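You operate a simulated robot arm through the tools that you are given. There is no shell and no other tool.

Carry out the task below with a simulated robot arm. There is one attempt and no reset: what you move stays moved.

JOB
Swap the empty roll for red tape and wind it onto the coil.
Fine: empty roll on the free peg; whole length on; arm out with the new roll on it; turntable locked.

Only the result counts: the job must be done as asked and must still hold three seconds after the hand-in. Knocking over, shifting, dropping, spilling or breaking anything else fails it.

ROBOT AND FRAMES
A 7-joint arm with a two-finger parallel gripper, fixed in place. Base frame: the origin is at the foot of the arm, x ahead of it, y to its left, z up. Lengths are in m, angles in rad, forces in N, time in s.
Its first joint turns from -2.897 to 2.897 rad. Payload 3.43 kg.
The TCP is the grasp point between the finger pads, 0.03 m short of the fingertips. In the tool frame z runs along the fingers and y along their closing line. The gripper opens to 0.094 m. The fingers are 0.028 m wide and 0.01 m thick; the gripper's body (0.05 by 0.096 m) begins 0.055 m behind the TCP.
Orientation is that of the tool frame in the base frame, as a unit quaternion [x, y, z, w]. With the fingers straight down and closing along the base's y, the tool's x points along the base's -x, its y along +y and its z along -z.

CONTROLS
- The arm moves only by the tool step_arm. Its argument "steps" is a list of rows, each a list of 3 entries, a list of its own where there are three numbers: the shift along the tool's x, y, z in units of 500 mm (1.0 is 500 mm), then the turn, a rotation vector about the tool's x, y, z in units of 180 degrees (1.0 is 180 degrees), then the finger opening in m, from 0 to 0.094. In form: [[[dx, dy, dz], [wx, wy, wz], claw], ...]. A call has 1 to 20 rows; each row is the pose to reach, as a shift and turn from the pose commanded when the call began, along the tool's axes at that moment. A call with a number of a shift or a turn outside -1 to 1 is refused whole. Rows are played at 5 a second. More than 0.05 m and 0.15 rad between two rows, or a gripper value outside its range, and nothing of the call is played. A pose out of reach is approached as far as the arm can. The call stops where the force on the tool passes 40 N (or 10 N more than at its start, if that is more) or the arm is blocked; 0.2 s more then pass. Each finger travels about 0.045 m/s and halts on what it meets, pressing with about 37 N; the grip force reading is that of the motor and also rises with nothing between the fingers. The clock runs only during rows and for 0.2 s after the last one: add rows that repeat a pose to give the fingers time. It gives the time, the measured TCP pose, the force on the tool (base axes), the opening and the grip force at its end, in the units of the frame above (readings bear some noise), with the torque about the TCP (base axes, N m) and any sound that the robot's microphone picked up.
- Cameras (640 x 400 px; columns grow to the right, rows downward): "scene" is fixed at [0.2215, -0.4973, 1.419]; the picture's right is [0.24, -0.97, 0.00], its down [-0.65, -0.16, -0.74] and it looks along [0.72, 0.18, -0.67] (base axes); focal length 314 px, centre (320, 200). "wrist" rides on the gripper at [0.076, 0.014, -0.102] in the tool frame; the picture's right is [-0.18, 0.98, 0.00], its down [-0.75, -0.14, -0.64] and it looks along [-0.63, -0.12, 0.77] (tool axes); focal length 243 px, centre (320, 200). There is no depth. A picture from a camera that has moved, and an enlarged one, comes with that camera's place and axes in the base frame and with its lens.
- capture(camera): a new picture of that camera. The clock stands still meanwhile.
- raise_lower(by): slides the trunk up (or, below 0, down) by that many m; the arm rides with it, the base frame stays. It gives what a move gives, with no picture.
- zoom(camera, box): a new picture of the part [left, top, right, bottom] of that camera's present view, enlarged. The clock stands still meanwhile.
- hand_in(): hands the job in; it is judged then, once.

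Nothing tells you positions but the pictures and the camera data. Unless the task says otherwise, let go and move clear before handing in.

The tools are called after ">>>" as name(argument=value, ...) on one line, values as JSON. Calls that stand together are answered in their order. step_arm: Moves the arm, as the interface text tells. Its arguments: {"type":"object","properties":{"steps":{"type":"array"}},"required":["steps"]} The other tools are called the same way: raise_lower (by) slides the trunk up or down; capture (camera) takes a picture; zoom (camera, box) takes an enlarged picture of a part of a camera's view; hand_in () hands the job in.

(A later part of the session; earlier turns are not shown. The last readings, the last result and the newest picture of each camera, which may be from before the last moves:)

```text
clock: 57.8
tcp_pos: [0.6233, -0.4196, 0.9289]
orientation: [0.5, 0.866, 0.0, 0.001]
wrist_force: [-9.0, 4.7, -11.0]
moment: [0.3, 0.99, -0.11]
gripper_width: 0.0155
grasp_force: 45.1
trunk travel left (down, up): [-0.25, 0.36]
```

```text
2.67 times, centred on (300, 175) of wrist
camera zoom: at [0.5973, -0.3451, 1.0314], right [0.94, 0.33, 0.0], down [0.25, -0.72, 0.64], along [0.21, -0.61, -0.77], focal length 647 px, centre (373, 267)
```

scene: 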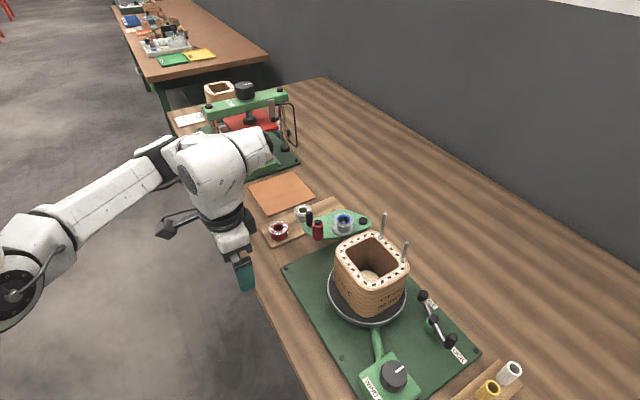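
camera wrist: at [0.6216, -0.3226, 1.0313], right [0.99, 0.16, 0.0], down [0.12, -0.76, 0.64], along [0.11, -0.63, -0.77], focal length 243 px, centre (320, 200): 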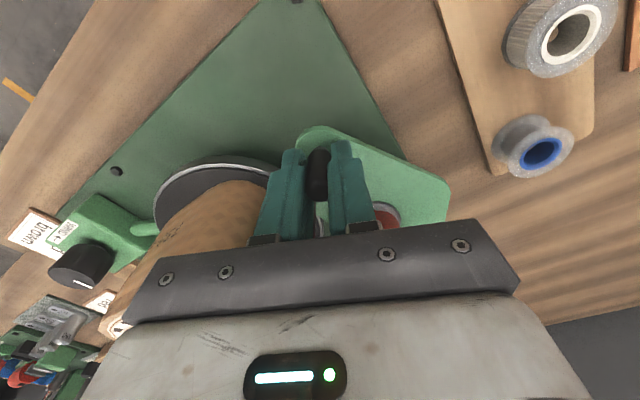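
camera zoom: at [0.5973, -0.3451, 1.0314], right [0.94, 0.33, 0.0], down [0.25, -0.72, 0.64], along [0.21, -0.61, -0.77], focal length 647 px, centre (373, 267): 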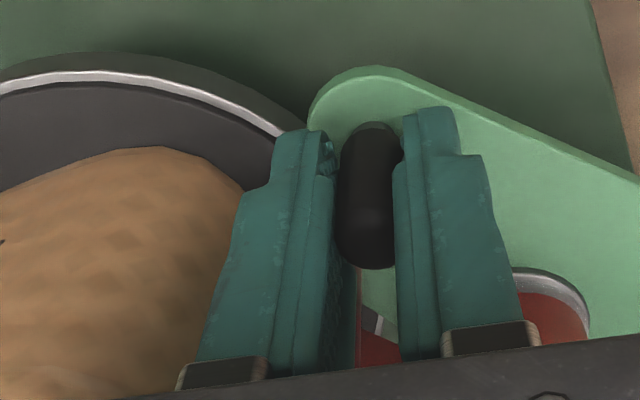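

The scene picture shows the coil has shifted or tilted by several mm as the roller pressed on it. I'll back the arm off right away and see what the coil does.

>>> step_arm(steps=[[[0.0034, 0.0054, 0], [0, 0, 0.0083], 0.008], [[0.0068, 0.0107, 0], [0, 0, 0.0167], 0.008], [[0.0102, 0.0161, 0], [0, 0, 0.025], 0.008], [[0.0135, 0.0214, 0], [0, 0, 0.0333], 0.008]])

>>> zoom(camera="scene", box=[300, 190, 420, 270])

>>> zoom(camera="scene", box=[270, 200, 480, 400])

```text
clock: 58.8
tcp_pos: [0.6302, -0.4055, 0.929]
orientation: [0.544, 0.839, -0.001, 0.0]
wrist_force: [-2.7, -2.0, -1.8]
moment: [-0.59, 0.65, -0.19]
gripper_width: 0.0155
grasp_force: 45.0
trunk travel left (down, up): [-0.25, 0.36]
```

```text
5.00 times, centred on (360, 230) of scene
camera zoom: at [0.2215, -0.4973, 1.419], right [0.24, -0.97, 0.0], down [-0.65, -0.16, -0.74], along [0.72, 0.18, -0.67], focal length 1569 px, centre (120, 50)
```

zoom: 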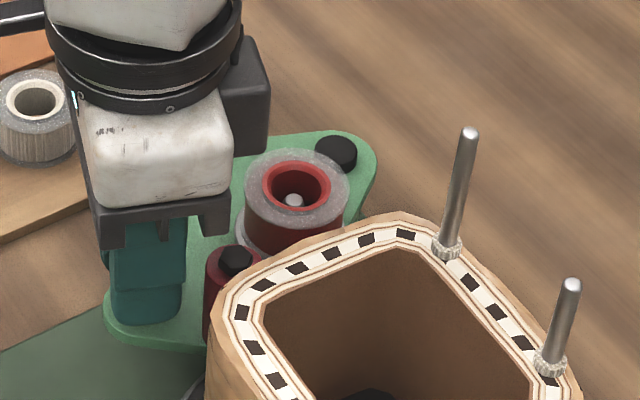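

```text
2.00 times, centred on (375, 300) of scene
camera zoom: at [0.2215, -0.4973, 1.419], right [0.24, -0.97, 0.0], down [-0.65, -0.16, -0.74], along [0.72, 0.18, -0.67], focal length 628 px, centre (210, 0)
```

zoom: 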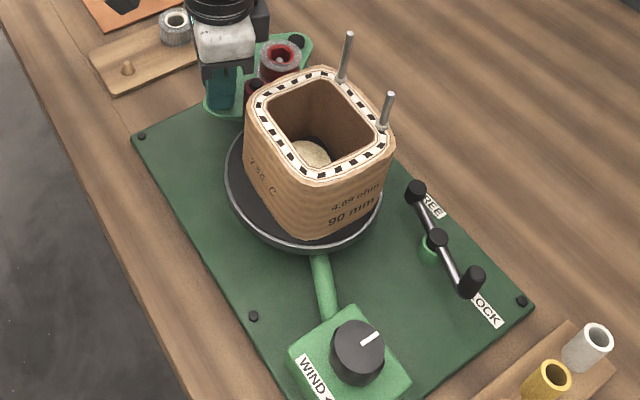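

The coil slid about 10 mm on its turntable when the roller reached it at roughly 41° of swing. I'll release the handle here, rise and look carefully before correcting.

>>> step_arm(steps=[[[0, 0, 0], [0, 0, 0], 0.03], [[0, 0, 0], [0, 0, 0], 0.04], [[0, 0, 0], [0, 0, 0], 0.04], [[0, 0, -0.04], [0, 0, 0], 0.04], [[0, 0, -0.1], [0, 0, 0], 0.04], [[0, 0, -0.18], [0, 0, 0], 0.04], [[0, 0, -0.26], [0, 0, 0], 0.04], [[0, 0, -0.3], [0, 0, 0], 0.04], [[0, 0, -0.3], [0, 0, 0], 0.04]])

>>> capture(camera="wrist")

>>> zoom(camera="scene", box=[280, 180, 440, 300])

```text
clock: 60.8
tcp_pos: [0.6319, -0.4059, 1.0769]
orientation: [0.544, 0.839, 0.001, 0.0]
wrist_force: [1.1, 0.4, 0.3]
moment: [-0.02, -0.02, -0.02]
gripper_width: 0.0398
grasp_force: 0.0
trunk travel left (down, up): [-0.25, 0.36]
```

```text
taken
camera wrist: at [0.6131, -0.3307, 1.1809], right [0.97, 0.23, 0.0], down [0.18, -0.75, 0.64], along [0.15, -0.62, -0.77], focal length 243 px, centre (320, 200)
```

wrist: 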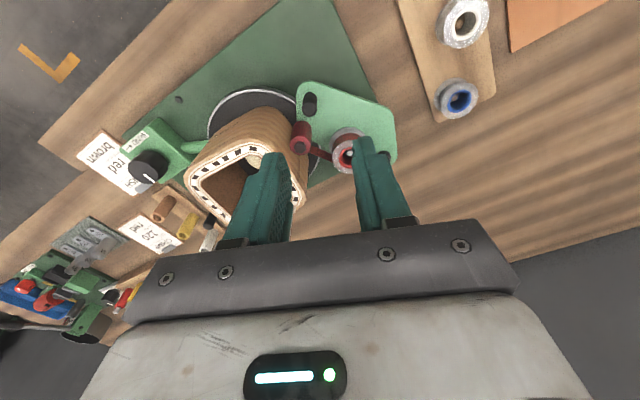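

```text
3.33 times, centred on (360, 240) of scene
camera zoom: at [0.2215, -0.4973, 1.419], right [0.24, -0.97, 0.0], down [-0.65, -0.16, -0.74], along [0.72, 0.18, -0.67], focal length 1046 px, centre (187, 67)
```

zoom: 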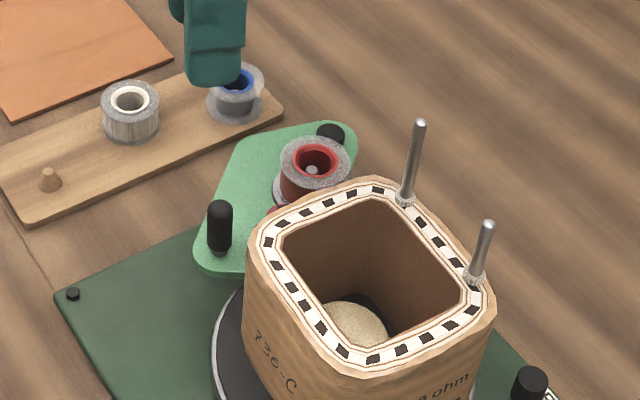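

A red tape strip now runs from the roll to the roller, so the arm's in position seems to be recognised. I'll zoom in for detail.

>>> zoom(camera="wrist", box=[170, 70, 410, 220])

>>> zoom(camera="wrist", box=[260, 80, 400, 180])

```text
2.67 times, centred on (290, 145) of wrist
camera zoom: at [0.6131, -0.3307, 1.1809], right [0.97, 0.23, 0.0], down [0.18, -0.75, 0.64], along [0.15, -0.62, -0.77], focal length 647 px, centre (400, 347)
```

zoom: 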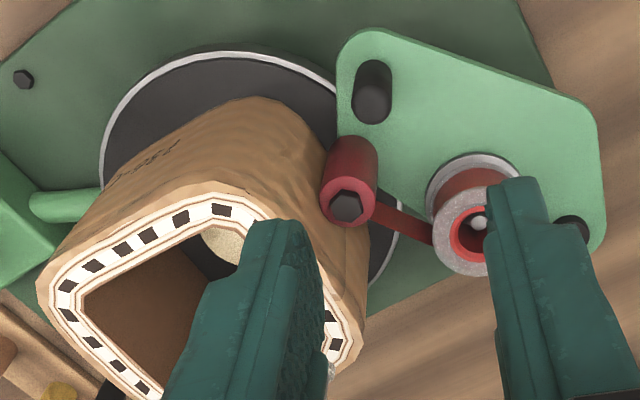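

```text
4.00 times, centred on (330, 130) of wrist
camera zoom: at [0.6131, -0.3307, 1.1809], right [0.97, 0.23, 0.0], down [0.18, -0.75, 0.64], along [0.15, -0.62, -0.77], focal length 970 px, centre (280, 480)
```

zoom: 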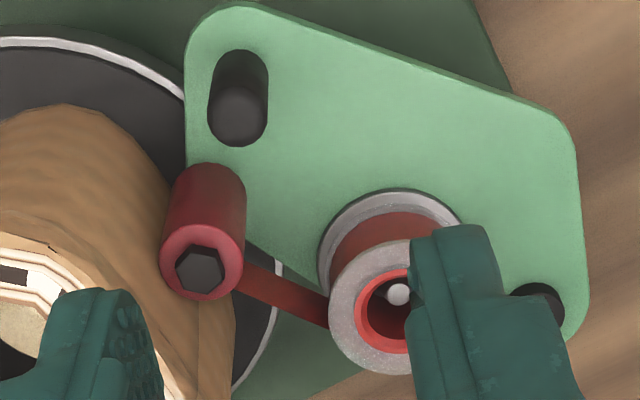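

The arm is spring-loaded: after release it moved back in by itself against the coil, and the tape now feeds from roll to roller. The coil sits about 12 mm off the turntable centre, so I'll nudge it back gently from its outer side, first raising and moving there.

>>> step_arm(steps=[[[0, 0, -0.06], [0, 0, 0], 0.02], [[0, 0, -0.1], [0, 0, 0], 0.005], [[-0.033, -0.065, -0.1], [0, 0, -0.0176], 0.0], [[-0.066, -0.129, -0.1], [0, 0, -0.0352], 0.0], [[-0.1, -0.194, -0.1], [0, 0, -0.0528], 0.0], [[-0.133, -0.258, -0.1], [0, 0, -0.0704], 0.0], [[-0.166, -0.323, -0.1], [0, 0, -0.088], 0.0], [[-0.199, -0.387, -0.1], [0, 0, -0.1056], 0.0], [[-0.199, -0.387, -0.1], [0, 0, -0.1056], 0.0]])

>>> capture(camera="wrist")

>>> capture(camera="scene")

```text
clock: 62.8
tcp_pos: [0.4955, -0.5733, 1.1276]
orientation: [0.398, 0.917, -0.001, 0.001]
wrist_force: [-0.2, 0.4, 0.5]
moment: [0.0, -0.01, 0.01]
gripper_width: 0.0001
grasp_force: 33.1
trunk travel left (down, up): [-0.25, 0.36]
```

```text
taken
camera wrist: at [0.4531, -0.5088, 1.2307], right [0.84, 0.54, 0.0], down [0.41, -0.65, 0.64], along [0.35, -0.54, -0.77], focal length 243 px, centre (320, 200)
```

wrist: 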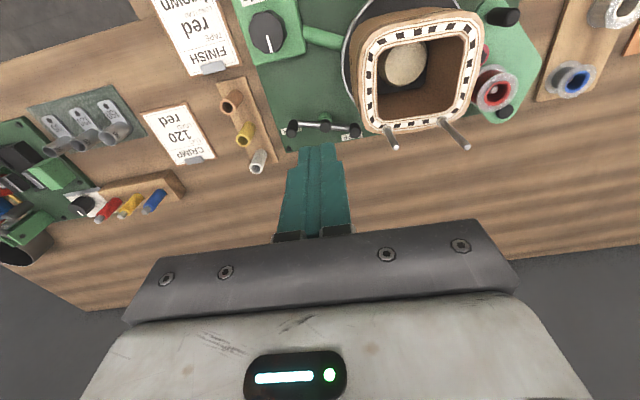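

```text
taken
```

scene: 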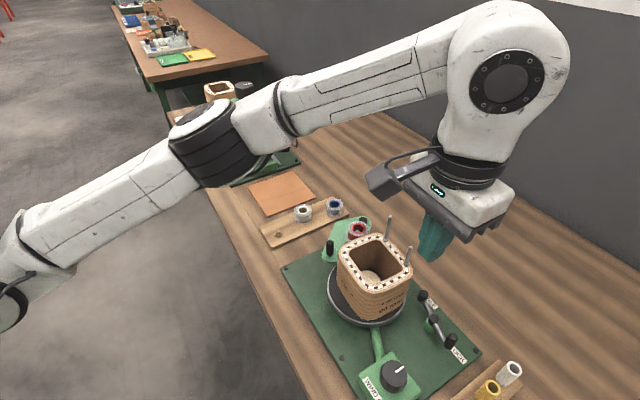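

>>> zoom(camera="wrist", box=[320, 0, 560, 150])

>>> zoom(camera="wrist", box=[240, 70, 400, 170])

>>> zoom(camera="scene", box=[320, 200, 440, 340])

```text
2.67 times, centred on (440, 75) of wrist
camera zoom: at [0.4531, -0.5088, 1.2307], right [0.84, 0.54, 0.0], down [0.41, -0.65, 0.64], along [0.35, -0.54, -0.77], focal length 647 px, centre (0, 533)
```

zoom: 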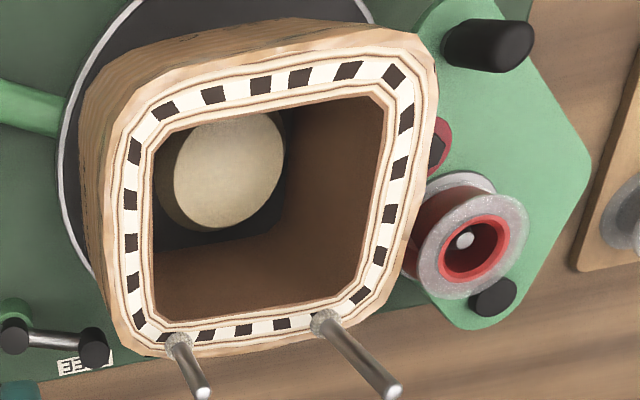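

```text
4.00 times, centred on (320, 120) of wrist
camera zoom: at [0.4531, -0.5088, 1.2307], right [0.84, 0.54, 0.0], down [0.41, -0.65, 0.64], along [0.35, -0.54, -0.77], focal length 970 px, centre (320, 520)
```

zoom: 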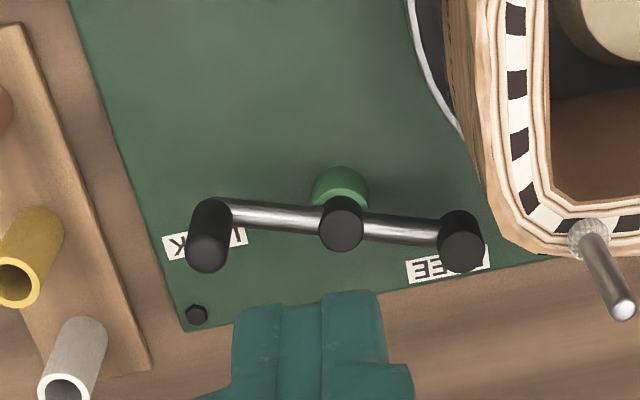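

```text
2.86 times, centred on (380, 270) of scene
camera zoom: at [0.2215, -0.4973, 1.419], right [0.24, -0.97, 0.0], down [-0.65, -0.16, -0.74], along [0.72, 0.18, -0.67], focal length 897 px, centre (149, 0)
```

zoom: 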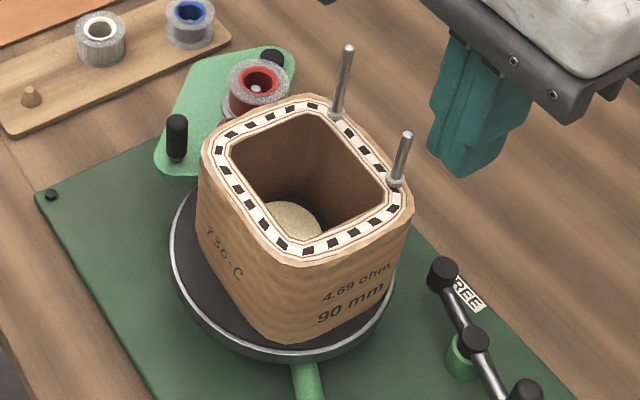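

From this view the coil is held by a round hub with about 1 cm of play, and it has shifted roughly 9 mm within that play. I'll descend beside its outer face with closed fingers to push it back to centre.

>>> step_arm(steps=[[[0, 0, 0.09], [0, 0, 0], 0.0], [[0, 0, 0.18], [0, 0, 0], 0.0], [[0, 0, 0.26], [0, 0, 0], 0.0], [[0, 0, 0.34], [0, 0, 0], 0.0], [[0, 0, 0.385], [0, 0, 0], 0.0], [[0, 0, 0.385], [0, 0, 0], 0.0]])

>>> capture(camera="wrist")

>>> zoom(camera="scene", box=[320, 190, 480, 310])

```text
clock: 64.2
tcp_pos: [0.4952, -0.5762, 0.9353]
orientation: [0.399, 0.917, 0.0, 0.0]
wrist_force: [-0.4, 0.0, -0.1]
moment: [0.0, -0.01, 0.0]
gripper_width: 0.0
grasp_force: 32.8
trunk travel left (down, up): [-0.25, 0.36]
```

```text
taken
camera wrist: at [0.4537, -0.5103, 1.0393], right [0.84, 0.54, 0.0], down [0.41, -0.65, 0.64], along [0.34, -0.54, -0.77], focal length 243 px, centre (320, 200)
```

wrist: 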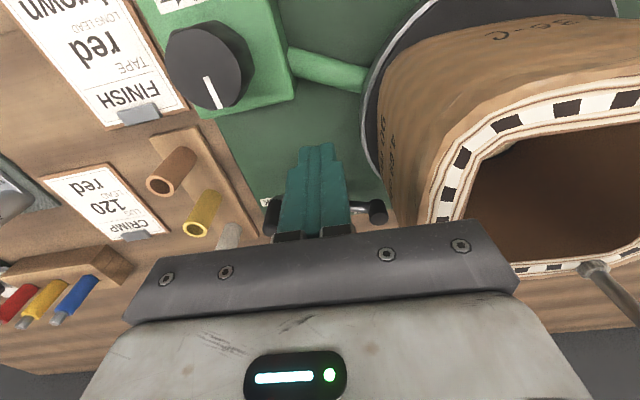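

```text
3.33 times, centred on (400, 250) of scene
camera zoom: at [0.2215, -0.4973, 1.419], right [0.24, -0.97, 0.0], down [-0.65, -0.16, -0.74], along [0.72, 0.18, -0.67], focal length 1046 px, centre (53, 33)
```

zoom: 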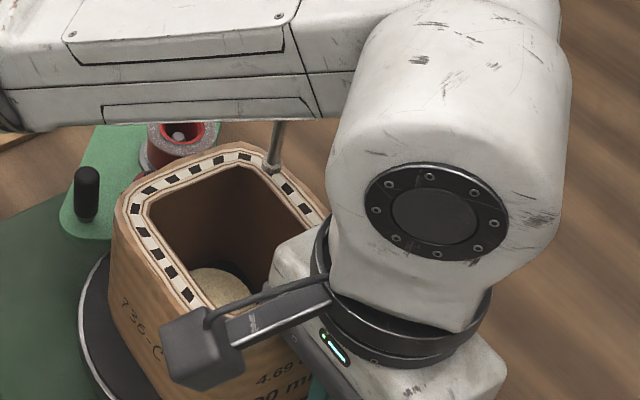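

>>> step_arm(steps=[[[0.006, 0.02, 0], [0, 0, 0], 0.0], [[0.008, 0.04, 0], [0, 0, 0], 0.0], [[0.008, 0.052, 0], [0, 0, 0], 0.0], [[0.008, 0.052, 0], [0, 0, 0], 0.0]])

>>> capture(camera="wrist")

>>> zoom(camera="scene", box=[320, 190, 480, 310])

```text
clock: 65.2
tcp_pos: [0.5091, -0.5548, 0.9348]
orientation: [0.399, 0.917, 0.0, -0.001]
wrist_force: [0.0, -0.4, -0.6]
moment: [0.0, -0.01, 0.01]
gripper_width: 0.0002
grasp_force: 32.7
trunk travel left (down, up): [-0.25, 0.36]
```

```text
taken
camera wrist: at [0.4684, -0.4895, 1.0383], right [0.84, 0.54, 0.0], down [0.41, -0.65, 0.64], along [0.34, -0.54, -0.77], focal length 243 px, centre (320, 200)
```

wrist: 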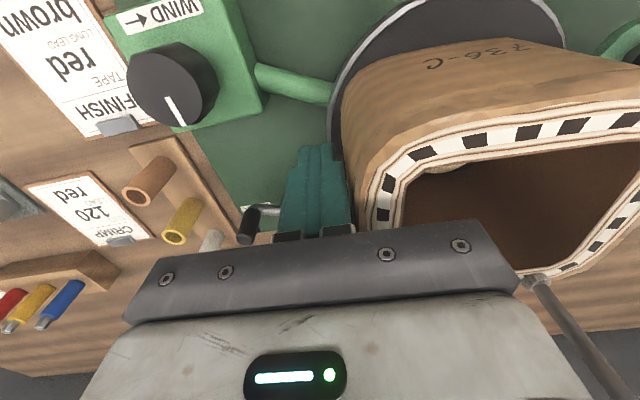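

```text
3.33 times, centred on (400, 250) of scene
camera zoom: at [0.2215, -0.4973, 1.419], right [0.24, -0.97, 0.0], down [-0.65, -0.16, -0.74], along [0.72, 0.18, -0.67], focal length 1046 px, centre (53, 33)
```

zoom: 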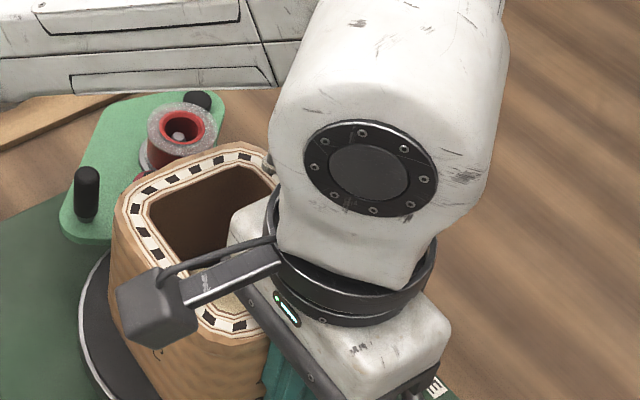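

>>> step_arm(steps=[[[0, 0.006, 0], [0, 0, 0], 0.0], [[0, 0.012, 0], [0, 0, 0], 0.0], [[0, 0.016, 0], [0, 0, 0], 0.0], [[0, 0.016, 0], [0, 0, 0], 0.0]])

>>> capture(camera="wrist")

>>> zoom(camera="scene", box=[320, 210, 400, 270])

```text
clock: 66.2
tcp_pos: [0.5151, -0.5484, 0.9356]
orientation: [0.399, 0.917, 0.0, 0.001]
wrist_force: [-6.4, -4.6, 2.3]
moment: [0.1, -0.1, -0.01]
gripper_width: 0.0
grasp_force: 33.1
trunk travel left (down, up): [-0.25, 0.36]
```

```text
taken
camera wrist: at [0.4729, -0.4837, 1.0383], right [0.84, 0.54, 0.0], down [0.41, -0.65, 0.64], along [0.34, -0.54, -0.77], focal length 243 px, centre (320, 200)
```

wrist: 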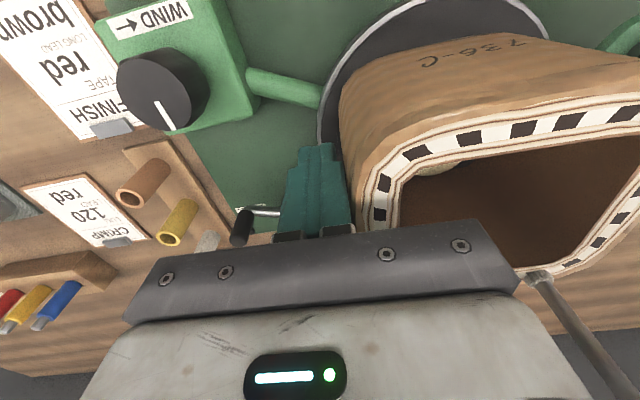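

```text
6.67 times, centred on (360, 240) of scene
camera zoom: at [0.2215, -0.4973, 1.419], right [0.24, -0.97, 0.0], down [-0.65, -0.16, -0.74], along [0.72, 0.18, -0.67], focal length 2092 px, centre (53, -67)
```

zoom: 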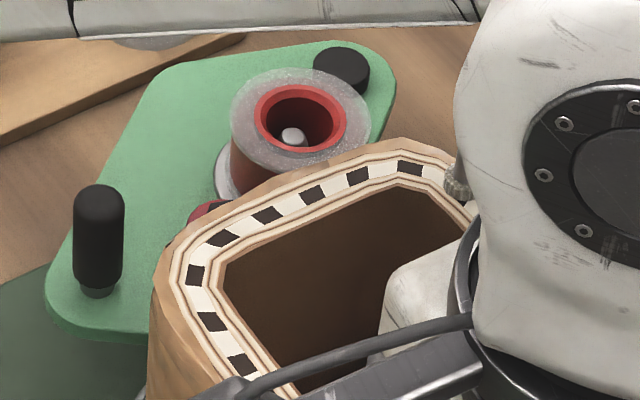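

The coil has already moved back to within about 1 mm of its original place. I'll push a final 1 mm, then withdraw the way I came.

>>> step_arm(steps=[[[0, 0.002, 0], [0, 0, 0], 0.0], [[0, 0.002, 0], [0, 0, 0], 0.0]])

>>> zoom(camera="scene", box=[320, 210, 400, 270])

>>> step_arm(steps=[[[0, -0.01, 0], [0, 0, 0], 0.0], [[0, -0.03, 0], [0, 0, 0], 0.0], [[0, -0.06, 0], [0, 0, 0], 0.0], [[0, -0.09, 0], [0, 0, 0], 0.0], [[0, -0.09, -0.08], [0, 0, 0], 0.0], [[0, -0.09, -0.17], [0, 0, 0], 0.0], [[0, -0.09, -0.26], [0, 0, 0], 0.0], [[0, -0.09, -0.34], [0, 0, 0], 0.0], [[0, -0.09, -0.34], [0, 0, 0], 0.0]])

>>> capture(camera="wrist")

>>> zoom(camera="scene", box=[310, 200, 430, 280])

```text
clock: 66.8
tcp_pos: [0.5163, -0.5476, 0.9347]
orientation: [0.398, 0.917, 0.0, 0.0]
wrist_force: [-2.8, -2.8, 0.3]
moment: [0.05, -0.03, -0.01]
gripper_width: 0.0
grasp_force: 32.9
trunk travel left (down, up): [-0.25, 0.36]
```

```text
6.67 times, centred on (360, 240) of scene
camera zoom: at [0.2215, -0.4973, 1.419], right [0.24, -0.97, 0.0], down [-0.65, -0.16, -0.74], along [0.72, 0.18, -0.67], focal length 2092 px, centre (53, -67)
```

zoom: 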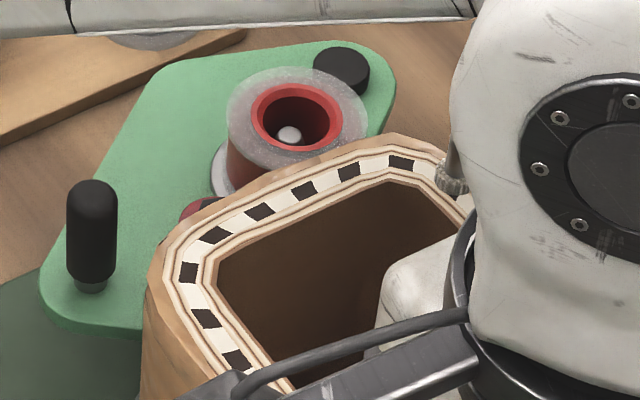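

```text
clock: 68.8
tcp_pos: [0.4852, -0.5775, 1.1068]
orientation: [0.398, 0.917, 0.0, 0.0]
wrist_force: [0.8, 1.0, -0.9]
moment: [-0.02, 0.0, 0.02]
gripper_width: 0.0
grasp_force: 32.3
trunk travel left (down, up): [-0.25, 0.36]
```

```text
taken
camera wrist: at [0.4423, -0.5131, 1.2102], right [0.84, 0.54, 0.0], down [0.41, -0.65, 0.64], along [0.34, -0.54, -0.77], focal length 243 px, centre (320, 200)
```

wrist: 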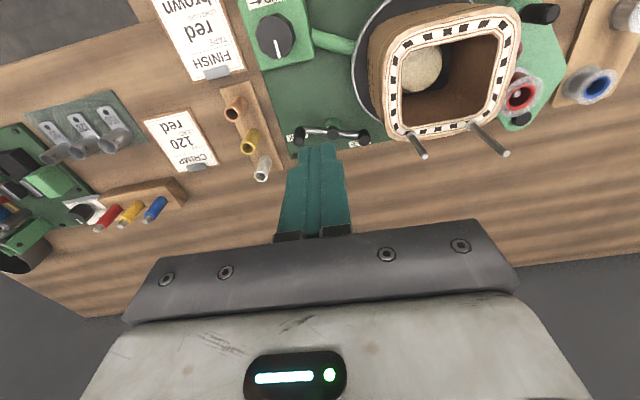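

```text
5.00 times, centred on (370, 240) of scene
camera zoom: at [0.2215, -0.4973, 1.419], right [0.24, -0.97, 0.0], down [-0.65, -0.16, -0.74], along [0.72, 0.18, -0.67], focal length 1569 px, centre (70, 0)
```

zoom: 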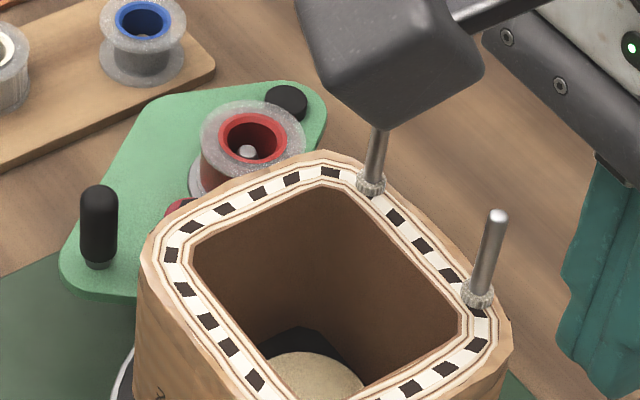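

The coil is back within about 1–2 mm of where it started, and the arm is still pressed in by its spring. Next is the lock lever: its handle is at about (0.498, -0.653) and the hub at (0.538, -0.629). I'll rotate the gripper so the camera side faces away from the coil and hover over the handle.

>>> step_arm(steps=[[[-0.012, -0.008, 0], [0, 0, -0.0455], 0.02], [[-0.023, -0.015, 0], [0, 0, -0.0909], 0.03], [[-0.035, -0.023, 0], [0, 0, -0.1364], 0.035], [[-0.046, -0.031, 0], [0, 0, -0.1818], 0.035], [[-0.058, -0.038, 0], [0, 0, -0.2273], 0.035], [[-0.07, -0.046, 0.02], [0, 0, -0.2727], 0.035], [[-0.081, -0.054, 0.06], [0, 0, -0.3182], 0.035], [[-0.093, -0.061, 0.1], [0, 0, -0.3636], 0.035], [[-0.104, -0.069, 0.14], [0, 0, -0.4091], 0.035], [[-0.116, -0.077, 0.18], [0, 0, -0.4545], 0.035], [[-0.1277, -0.0845, 0.2], [0, 0, -0.5], 0.035], [[-0.1277, -0.0845, 0.2], [0, 0, -0.5], 0.035]])

>>> capture(camera="wrist")

>>> zoom(camera="wrist", box=[240, 70, 400, 190])

>>> capture(camera="scene")

```text
clock: 71.4
tcp_pos: [0.4955, -0.6532, 1.0048]
orientation: [-0.367, 0.93, 0.0, 0.0]
wrist_force: [-0.2, -0.6, -0.2]
moment: [0.0, 0.01, -0.01]
gripper_width: 0.0349
grasp_force: 0.1
trunk travel left (down, up): [-0.25, 0.36]
```

```text
taken
camera wrist: at [0.4308, -0.6959, 1.1089], right [-0.54, 0.84, 0.0], down [0.65, 0.41, 0.64], along [0.54, 0.35, -0.77], focal length 243 px, centre (320, 200)
```

wrist: 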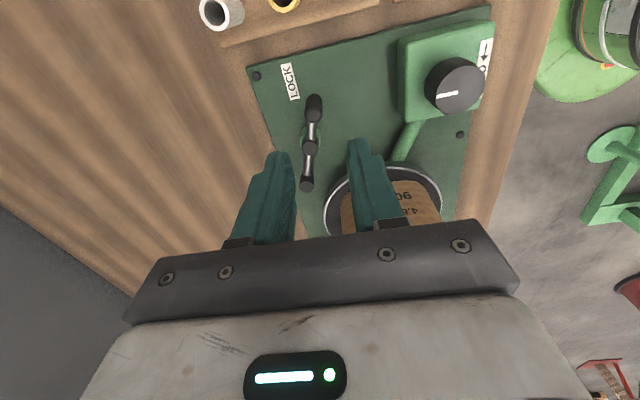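

```text
3.33 times, centred on (320, 130) of wrist
camera zoom: at [0.4308, -0.6959, 1.1089], right [-0.54, 0.84, 0.0], down [0.65, 0.41, 0.64], along [0.54, 0.35, -0.77], focal length 809 px, centre (320, 433)
```

zoom: 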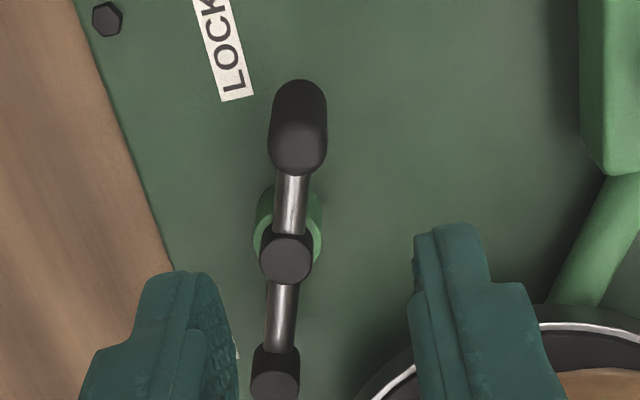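

```text
taken
```

scene: 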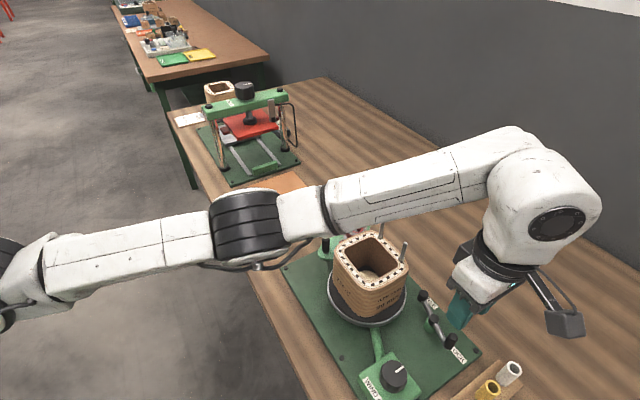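

Re-triangulating from two wrist views puts the lever handle at (0.500, -0.659) with z from 0.859 to 0.896, and the hub at (0.545, -0.637). I'll descend and grip the handle, keeping the fingertips above the lever rod.

>>> step_arm(steps=[[[0, -0.0122, 0.06], [0, 0, 0], 0.035], [[0, -0.0122, 0.12], [0, 0, 0], 0.035], [[0, -0.0122, 0.18], [0, 0, 0], 0.035], [[0, -0.0122, 0.216], [0, 0, 0], 0.035], [[0, -0.0122, 0.216], [0, 0, 0], 0.035]])

>>> capture(camera="wrist")

>>> zoom(camera="scene", box=[380, 250, 520, 370])

```text
clock: 72.6
tcp_pos: [0.5003, -0.6565, 0.898]
orientation: [-0.366, 0.931, 0.0, 0.0]
wrist_force: [0.0, 0.4, -0.3]
moment: [-0.02, 0.0, -0.03]
gripper_width: 0.0347
grasp_force: 0.1
trunk travel left (down, up): [-0.25, 0.36]
```

```text
taken
camera wrist: at [0.4347, -0.6989, 1.0006], right [-0.54, 0.84, 0.0], down [0.65, 0.41, 0.64], along [0.54, 0.34, -0.77], focal length 243 px, centre (320, 200)
```

wrist: 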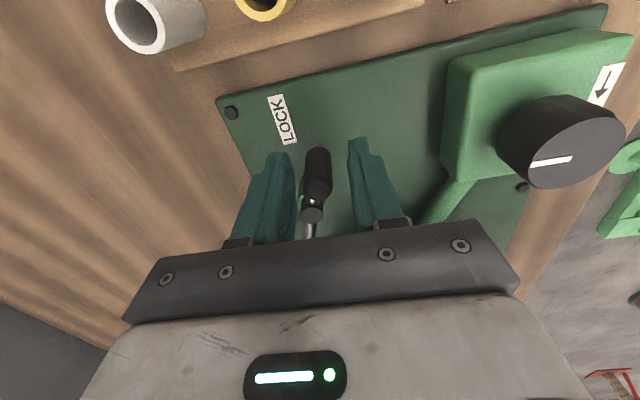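

```text
3.33 times, centred on (450, 310) of scene
camera zoom: at [0.2215, -0.4973, 1.419], right [0.24, -0.97, 0.0], down [-0.65, -0.16, -0.74], along [0.72, 0.18, -0.67], focal length 1046 px, centre (-113, -167)
```

zoom: 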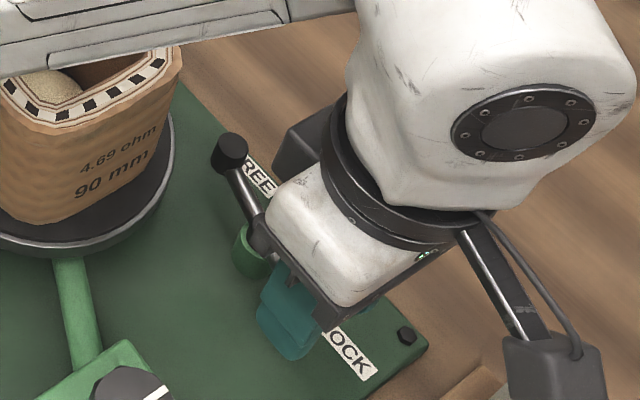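

The fingers straddle the handle. I'll close, then try a small counterclockwise rotation away from LOCK, toward the labelled side.

>>> step_arm(steps=[[[0, 0, 0], [0, 0, 0], 0.02], [[0, 0, 0], [0, 0, 0], 0.008], [[0, 0, 0], [0, 0, 0], 0.008], [[0, 0, 0], [0, 0, 0], 0.008]])

>>> step_arm(steps=[[[0.0011, -0.0042, 0], [0, 0, 0], 0.008], [[0.0021, -0.0084, 0], [0, 0, 0], 0.008]])

>>> zoom(camera="scene", box=[380, 250, 520, 370])

```text
clock: 73.6
tcp_pos: [0.5005, -0.6566, 0.8974]
orientation: [-0.367, 0.93, -0.001, 0.001]
wrist_force: [6.5, -11.4, -1.1]
moment: [0.43, 0.55, -0.05]
gripper_width: 0.0156
grasp_force: 44.9
trunk travel left (down, up): [-0.25, 0.36]
```

```text
clock: 74.2
tcp_pos: [0.5028, -0.6629, 0.8974]
orientation: [-0.366, 0.93, 0.001, 0.0]
wrist_force: [-3.7, 4.0, -2.3]
moment: [0.08, -1.03, 0.2]
gripper_width: 0.0157
grasp_force: 45.0
trunk travel left (down, up): [-0.25, 0.36]
```

```text
3.33 times, centred on (450, 310) of scene
camera zoom: at [0.2215, -0.4973, 1.419], right [0.24, -0.97, 0.0], down [-0.65, -0.16, -0.74], along [0.72, 0.18, -0.67], focal length 1046 px, centre (-113, -167)
```

zoom: 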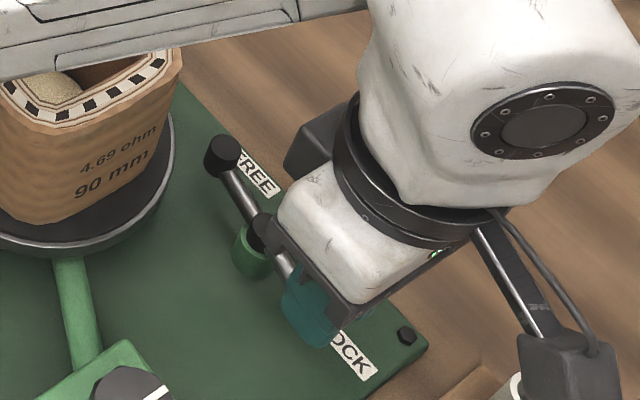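

The lever turns freely in this direction, as the counterweight end moved off the FREE label. I'll continue along the arc.

>>> step_arm(steps=[[[0.0014, -0.0103, 0], [0, 0, 0], 0.008], [[0.0018, -0.0206, 0], [0, 0, 0], 0.008], [[0.001, -0.0309, 0], [0, 0, 0], 0.008], [[-0.0008, -0.0411, 0], [0, 0, 0], 0.008], [[-0.0036, -0.0511, 0], [0, 0, 0], 0.008]])

>>> zoom(camera="scene", box=[380, 250, 520, 370])

```text
clock: 75.4
tcp_pos: [0.5226, -0.68, 0.8972]
orientation: [-0.366, 0.93, 0.0, -0.001]
wrist_force: [-0.4, 0.4, -3.9]
moment: [-0.29, 1.39, 0.11]
gripper_width: 0.0155
grasp_force: 44.9
trunk travel left (down, up): [-0.25, 0.36]
```

```text
3.33 times, centred on (450, 310) of scene
camera zoom: at [0.2215, -0.4973, 1.419], right [0.24, -0.97, 0.0], down [-0.65, -0.16, -0.74], along [0.72, 0.18, -0.67], focal length 1046 px, centre (-113, -167)
```

zoom: 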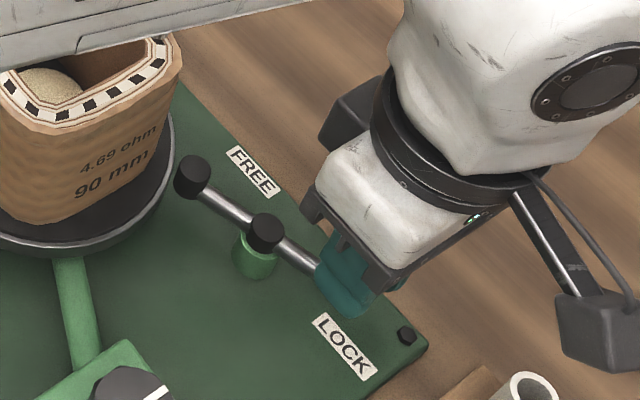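

>>> step_arm(steps=[[[-0.004, -0.0095, 0], [0, 0, 0], 0.008], [[-0.0091, -0.0185, 0], [0, 0, 0], 0.008], [[-0.015, -0.027, 0], [0, 0, 0], 0.008], [[-0.0218, -0.0348, 0], [0, 0, 0], 0.008], [[-0.0293, -0.0418, 0], [0, 0, 0], 0.008], [[-0.0376, -0.048, 0], [0, 0, 0], 0.008], [[-0.0464, -0.0533, 0], [0, 0, 0], 0.008]])

>>> zoom(camera="scene", box=[380, 230, 520, 350])

```text
clock: 76.5
tcp_pos: [0.5317, -0.6858, 0.8981]
orientation: [-0.365, 0.931, 0.003, -0.005]
wrist_force: [-10.1, 4.2, 1.1]
moment: [-0.14, -1.26, 0.18]
gripper_width: 0.0159
grasp_force: 45.1
trunk travel left (down, up): [-0.25, 0.36]
stopped in row 5: the force on the tool passed its limit at 44 N (the readings are from after the stop); the commanded pose is now the measured one
```

```text
3.33 times, centred on (450, 290) of scene
camera zoom: at [0.2215, -0.4973, 1.419], right [0.24, -0.97, 0.0], down [-0.65, -0.16, -0.74], along [0.72, 0.18, -0.67], focal length 1046 px, centre (-113, -100)
```

zoom: 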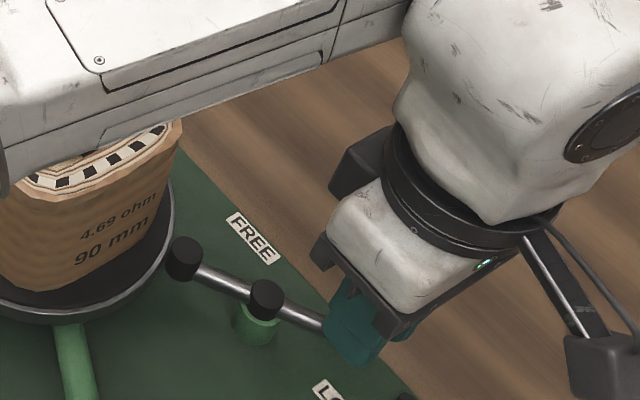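

The lever stopped after about 49°, exactly where its far end meets the turntable rim, so that end looks like a brake and this swung-in position would be LOCK. The starting position also behaved like a hard stop, so it's probably FREE. I'll swing the lever back for now and test this with the wind knob.

>>> step_arm(steps=[[[0.004, 0.0122, 0], [0.0008, -0.0006, 0], 0.008], [[0.0085, 0.0235, 0], [0.0016, -0.0012, 0], 0.008], [[0.0116, 0.0352, 0], [0.0024, -0.0018, 0], 0.008], [[0.0132, 0.0473, 0], [0.0029, -0.0023, 0], 0.008], [[0.0133, 0.0594, 0], [0.0029, -0.0023, 0], 0.008], [[0.012, 0.0714, 0], [0.0029, -0.0023, 0], 0.008], [[0.0095, 0.0824, 0], [0.0029, -0.0023, 0], 0.008]])

>>> zoom(camera="scene", box=[380, 250, 520, 370])

```text
clock: 78.0
tcp_pos: [0.5219, -0.6811, 0.8962]
orientation: [-0.364, 0.931, -0.002, 0.0]
wrist_force: [-4.2, -6.2, -31.7]
moment: [0.78, 0.5, -0.04]
gripper_width: 0.0156
grasp_force: 45.2
out of reach, approached as far as the arm can: row 3, 4, 5, 6, 7
trunk travel left (down, up): [-0.25, 0.36]
```

```text
3.33 times, centred on (450, 310) of scene
camera zoom: at [0.2215, -0.4973, 1.419], right [0.24, -0.97, 0.0], down [-0.65, -0.16, -0.74], along [0.72, 0.18, -0.67], focal length 1046 px, centre (-113, -167)
```

zoom: 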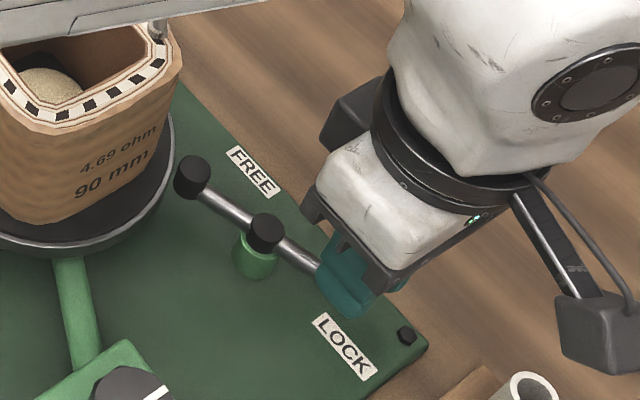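

The arm reports a reach limit in this yaw. I'll release the handle here and move straight up, then come back with a better wrist orientation.

>>> step_arm(steps=[[[0, 0, 0], [0, 0, 0], 0.025], [[0, 0, 0], [0, 0, 0], 0.04], [[0, 0, 0], [0, 0, 0], 0.04]])

>>> zoom(camera="scene", box=[380, 250, 520, 370])

```text
clock: 78.8
tcp_pos: [0.5237, -0.6808, 0.9019]
orientation: [-0.365, 0.931, -0.005, -0.001]
wrist_force: [-0.1, -0.2, -0.3]
moment: [-0.02, 0.0, 0.01]
gripper_width: 0.0399
grasp_force: 0.0
trunk travel left (down, up): [-0.25, 0.36]
```

```text
3.33 times, centred on (450, 310) of scene
camera zoom: at [0.2215, -0.4973, 1.419], right [0.24, -0.97, 0.0], down [-0.65, -0.16, -0.74], along [0.72, 0.18, -0.67], focal length 1046 px, centre (-113, -167)
```

zoom: 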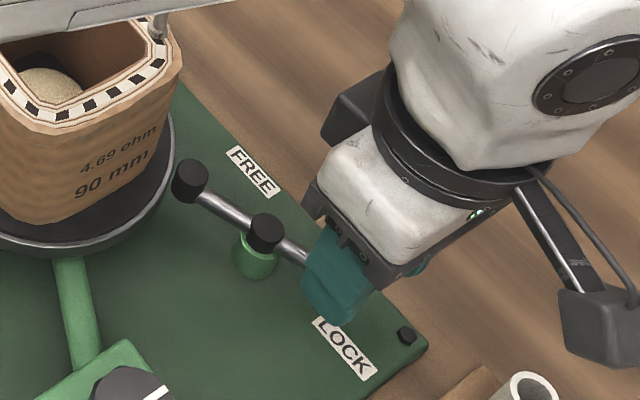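

>>> step_arm(steps=[[[0, 0, -0.05], [0, 0, 0], 0.04], [[0, 0, -0.12], [0, 0, 0], 0.04], [[0, 0, -0.2], [0, 0, 0.04], 0.04], [[0, 0, -0.2], [0, 0, 0.08], 0.04], [[0, 0, -0.2], [0, 0, 0.12], 0.04], [[0, 0, -0.2], [0, 0, 0.16], 0.04], [[0, 0, -0.2], [0, 0, 0.2], 0.04], [[0, 0, -0.2], [0, 0, 0.24], 0.04], [[0, 0, -0.2], [0, 0, 0.24], 0.04]])

>>> capture(camera="wrist")

>>> capture(camera="scene")

```text
clock: 80.8
tcp_pos: [0.5199, -0.6742, 0.9997]
orientation: [0.004, 1.0, 0.0, 0.002]
wrist_force: [-0.1, 1.2, -0.1]
moment: [-0.01, -0.01, 0.0]
gripper_width: 0.0398
grasp_force: 0.0
out of reach, approached as far as the arm can: row 3, 4, 5, 6, 7, 8, 9
trunk travel left (down, up): [-0.25, 0.36]
```

```text
taken
camera wrist: at [0.4441, -0.6602, 1.1032], right [0.19, 0.98, 0.0], down [0.75, -0.15, 0.64], along [0.63, -0.12, -0.76], focal length 243 px, centre (320, 200)
```

wrist: 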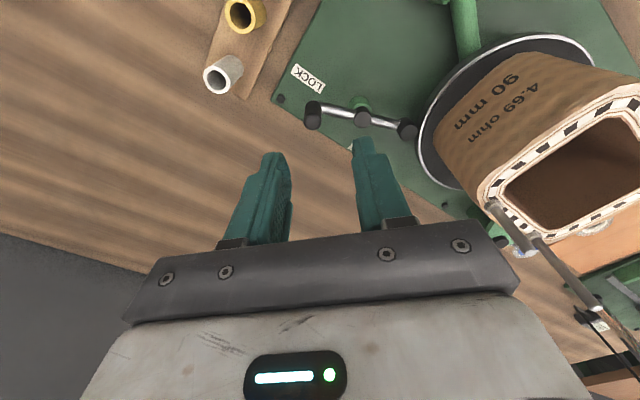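

```text
taken
```

scene: 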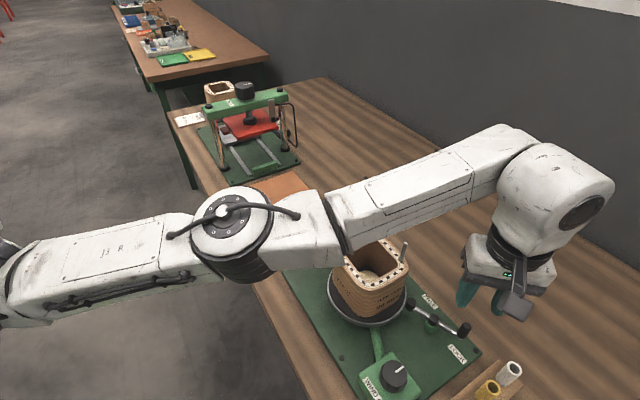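

The arm is nearly stretched out at this trunk height. I'll raise the trunk 0.15 m for better reach and then re-approach the lever from above.

>>> raise_lower(by=0.15)

>>> step_arm(steps=[[[0, 0, 0.02], [0, 0, 0], 0.04], [[0, 0, 0.02], [0, 0, 0], 0.04]])

>>> capture(camera="wrist")

```text
clock: 82.6
tcp_pos: [0.5211, -0.6743, 1.1501]
orientation: [0.001, 1.0, 0.0, 0.002]
wrist_force: [0.3, 0.6, 0.7]
moment: [-0.03, 0.0, 0.0]
gripper_width: 0.0404
grasp_force: 0.0
trunk travel left (down, up): [-0.4, 0.21]
```

```text
clock: 83.2
tcp_pos: [0.5205, -0.6747, 1.1396]
orientation: [0.002, 1.0, -0.001, 0.002]
wrist_force: [0.0, -0.4, 0.3]
moment: [-0.02, 0.01, 0.03]
gripper_width: 0.0399
grasp_force: 0.1
trunk travel left (down, up): [-0.4, 0.21]
```

```text
taken
camera wrist: at [0.4443, -0.6605, 1.2435], right [0.19, 0.98, 0.0], down [0.75, -0.14, 0.64], along [0.63, -0.12, -0.76], focal length 243 px, centre (320, 200)
```

wrist: 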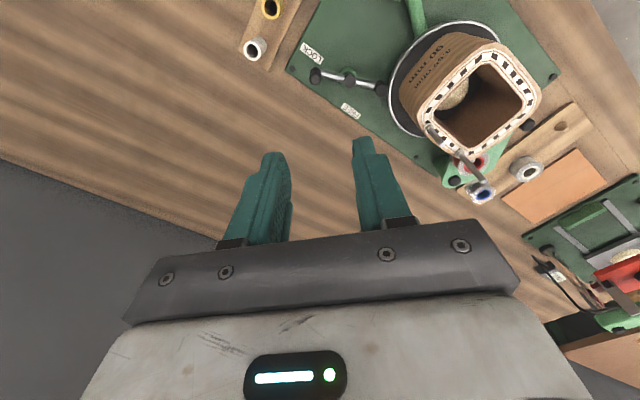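

>>> zoom(camera="wrist", box=[270, 10, 430, 130])

>>> zoom(camera="wrist", box=[380, 20, 560, 210])

```text
3.33 times, centred on (350, 70) of wrist
camera zoom: at [0.4443, -0.6605, 1.2435], right [0.19, 0.98, 0.0], down [0.75, -0.14, 0.64], along [0.63, -0.12, -0.76], focal length 809 px, centre (220, 633)
```

zoom: 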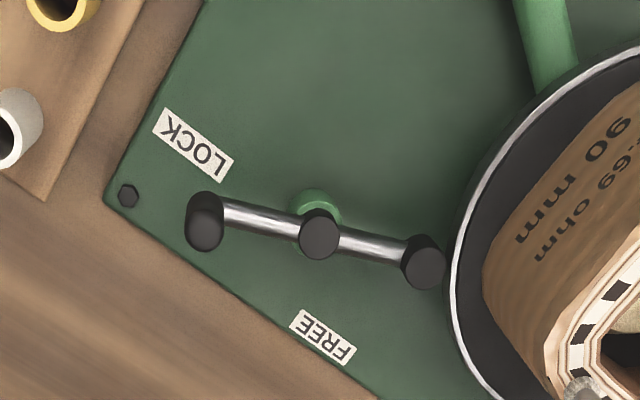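

```text
2.11 times, centred on (470, 115) of wrist
camera zoom: at [0.4443, -0.6605, 1.2435], right [0.19, 0.98, 0.0], down [0.75, -0.14, 0.64], along [0.63, -0.12, -0.76], focal length 511 px, centre (4, 379)
```

zoom: 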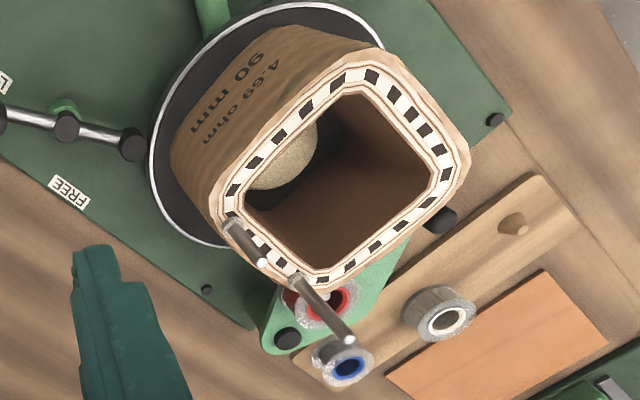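

The lever sits between its two stops with its far end close to the turntable rim. I'll go back down on the handle and return the lever to its original stop.

>>> step_arm(steps=[[[-0.003, -0.0126, 0.08], [0, 0, 0], 0.04], [[-0.003, -0.0126, 0.16], [0, 0, 0], 0.04], [[-0.003, -0.0126, 0.24], [0, 0, 0], 0.04], [[-0.003, -0.0126, 0.32], [0, 0, 0], 0.04], [[-0.003, -0.0126, 0.38], [0, 0, 0], 0.04], [[-0.003, -0.0126, 0.38], [0, 0, 0], 0.04]])

>>> capture(camera="wrist")

```text
clock: 84.6
tcp_pos: [0.5233, -0.6794, 0.948]
orientation: [0.001, 1.0, 0.0, 0.002]
wrist_force: [0.2, 0.5, -0.1]
moment: [0.01, 0.01, 0.01]
gripper_width: 0.0399
grasp_force: 0.0
trunk travel left (down, up): [-0.4, 0.21]
```

```text
taken
camera wrist: at [0.4454, -0.6657, 1.0512], right [0.19, 0.98, 0.0], down [0.75, -0.14, 0.64], along [0.63, -0.12, -0.76], focal length 243 px, centre (320, 200)
```

wrist: 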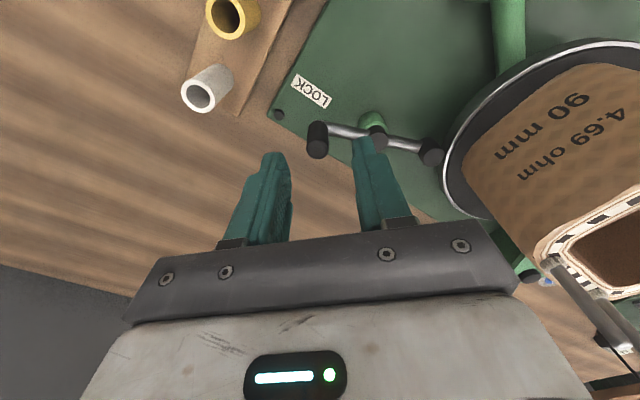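

>>> zoom(camera="wrist", box=[260, 90, 420, 190])

```text
4.00 times, centred on (340, 140) of wrist
camera zoom: at [0.4454, -0.6657, 1.0512], right [0.19, 0.98, 0.0], down [0.75, -0.14, 0.64], along [0.63, -0.12, -0.76], focal length 970 px, centre (240, 440)
```

zoom: 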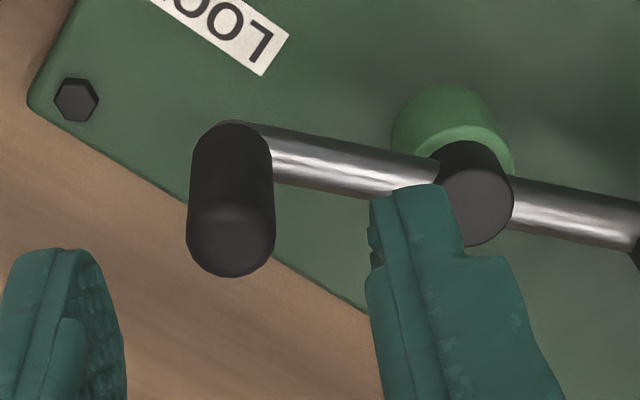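

>>> step_arm(steps=[[[-0.012, -0.006, 0.03], [0, 0, 0], 0.04], [[-0.012, -0.006, 0.07], [0, 0, 0], 0.04], [[-0.012, -0.006, 0.098], [0, 0, 0], 0.04], [[-0.012, -0.006, 0.098], [0, 0, 0], 0.04]])

>>> step_arm(steps=[[[0, 0, 0], [0, 0, 0], 0.02], [[0, 0, 0], [0, 0, 0], 0.008], [[0, 0, 0], [0, 0, 0], 0.008], [[0, 0, 0], [0, 0, 0], 0.008]])

>>> capture(camera="wrist")

```text
clock: 85.6
tcp_pos: [0.5271, -0.684, 0.9005]
orientation: [0.002, 1.0, -0.001, 0.002]
wrist_force: [-0.3, 0.1, -1.1]
moment: [0.0, -0.01, 0.0]
gripper_width: 0.0401
grasp_force: 0.0
trunk travel left (down, up): [-0.4, 0.21]
```

```text
clock: 86.6
tcp_pos: [0.5278, -0.6821, 0.9005]
orientation: [0.001, 1.0, 0.0, 0.002]
wrist_force: [2.2, 2.1, 1.2]
moment: [0.72, -0.1, -0.07]
gripper_width: 0.0156
grasp_force: 45.0
trunk travel left (down, up): [-0.4, 0.21]
```

```text
taken
camera wrist: at [0.4513, -0.6685, 1.0042], right [0.19, 0.98, 0.0], down [0.75, -0.14, 0.65], along [0.63, -0.12, -0.76], focal length 243 px, centre (320, 200)
```

wrist: 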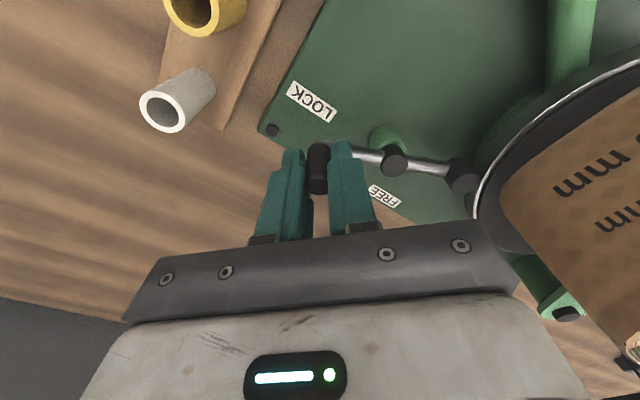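

I have the handle again with good reach. Before returning it, I'll check whether the stop I felt was real by pushing a few degrees further counterclockwise.

>>> step_arm(steps=[[[-0.0032, -0.001, 0], [0, 0, 0], 0.008], [[-0.0064, -0.0021, 0], [0, 0, 0], 0.008], [[-0.0097, -0.003, 0], [0, 0, 0], 0.008], [[-0.013, -0.0038, 0], [0, 0, 0], 0.008], [[-0.0164, -0.0044, 0], [0, 0, 0], 0.008], [[-0.0197, -0.005, 0], [0, 0, 0], 0.008]])

>>> capture(camera="wrist")

```text
clock: 88.0
tcp_pos: [0.5317, -0.6836, 0.9008]
orientation: [0.004, 1.0, -0.004, 0.001]
wrist_force: [-9.1, -35.7, 3.6]
moment: [0.62, -0.05, 0.01]
gripper_width: 0.0158
grasp_force: 45.3
out of reach, approached as far as the arm can: row 2, 3, 4, 5, 6
trunk travel left (down, up): [-0.4, 0.21]
```

```text
taken
camera wrist: at [0.4559, -0.6685, 1.0042], right [0.19, 0.98, -0.01], down [0.75, -0.14, 0.64], along [0.63, -0.13, -0.76], focal length 243 px, centre (320, 200)
```

wrist: 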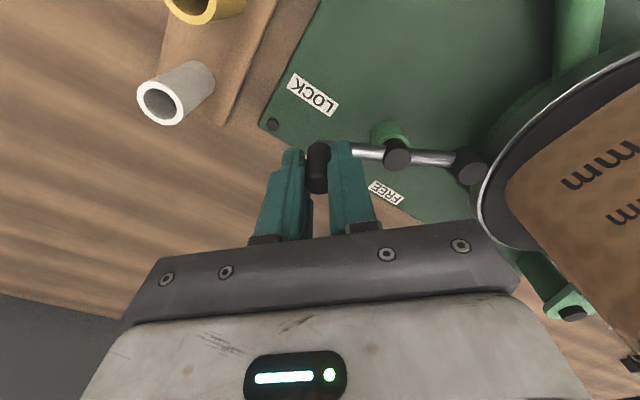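

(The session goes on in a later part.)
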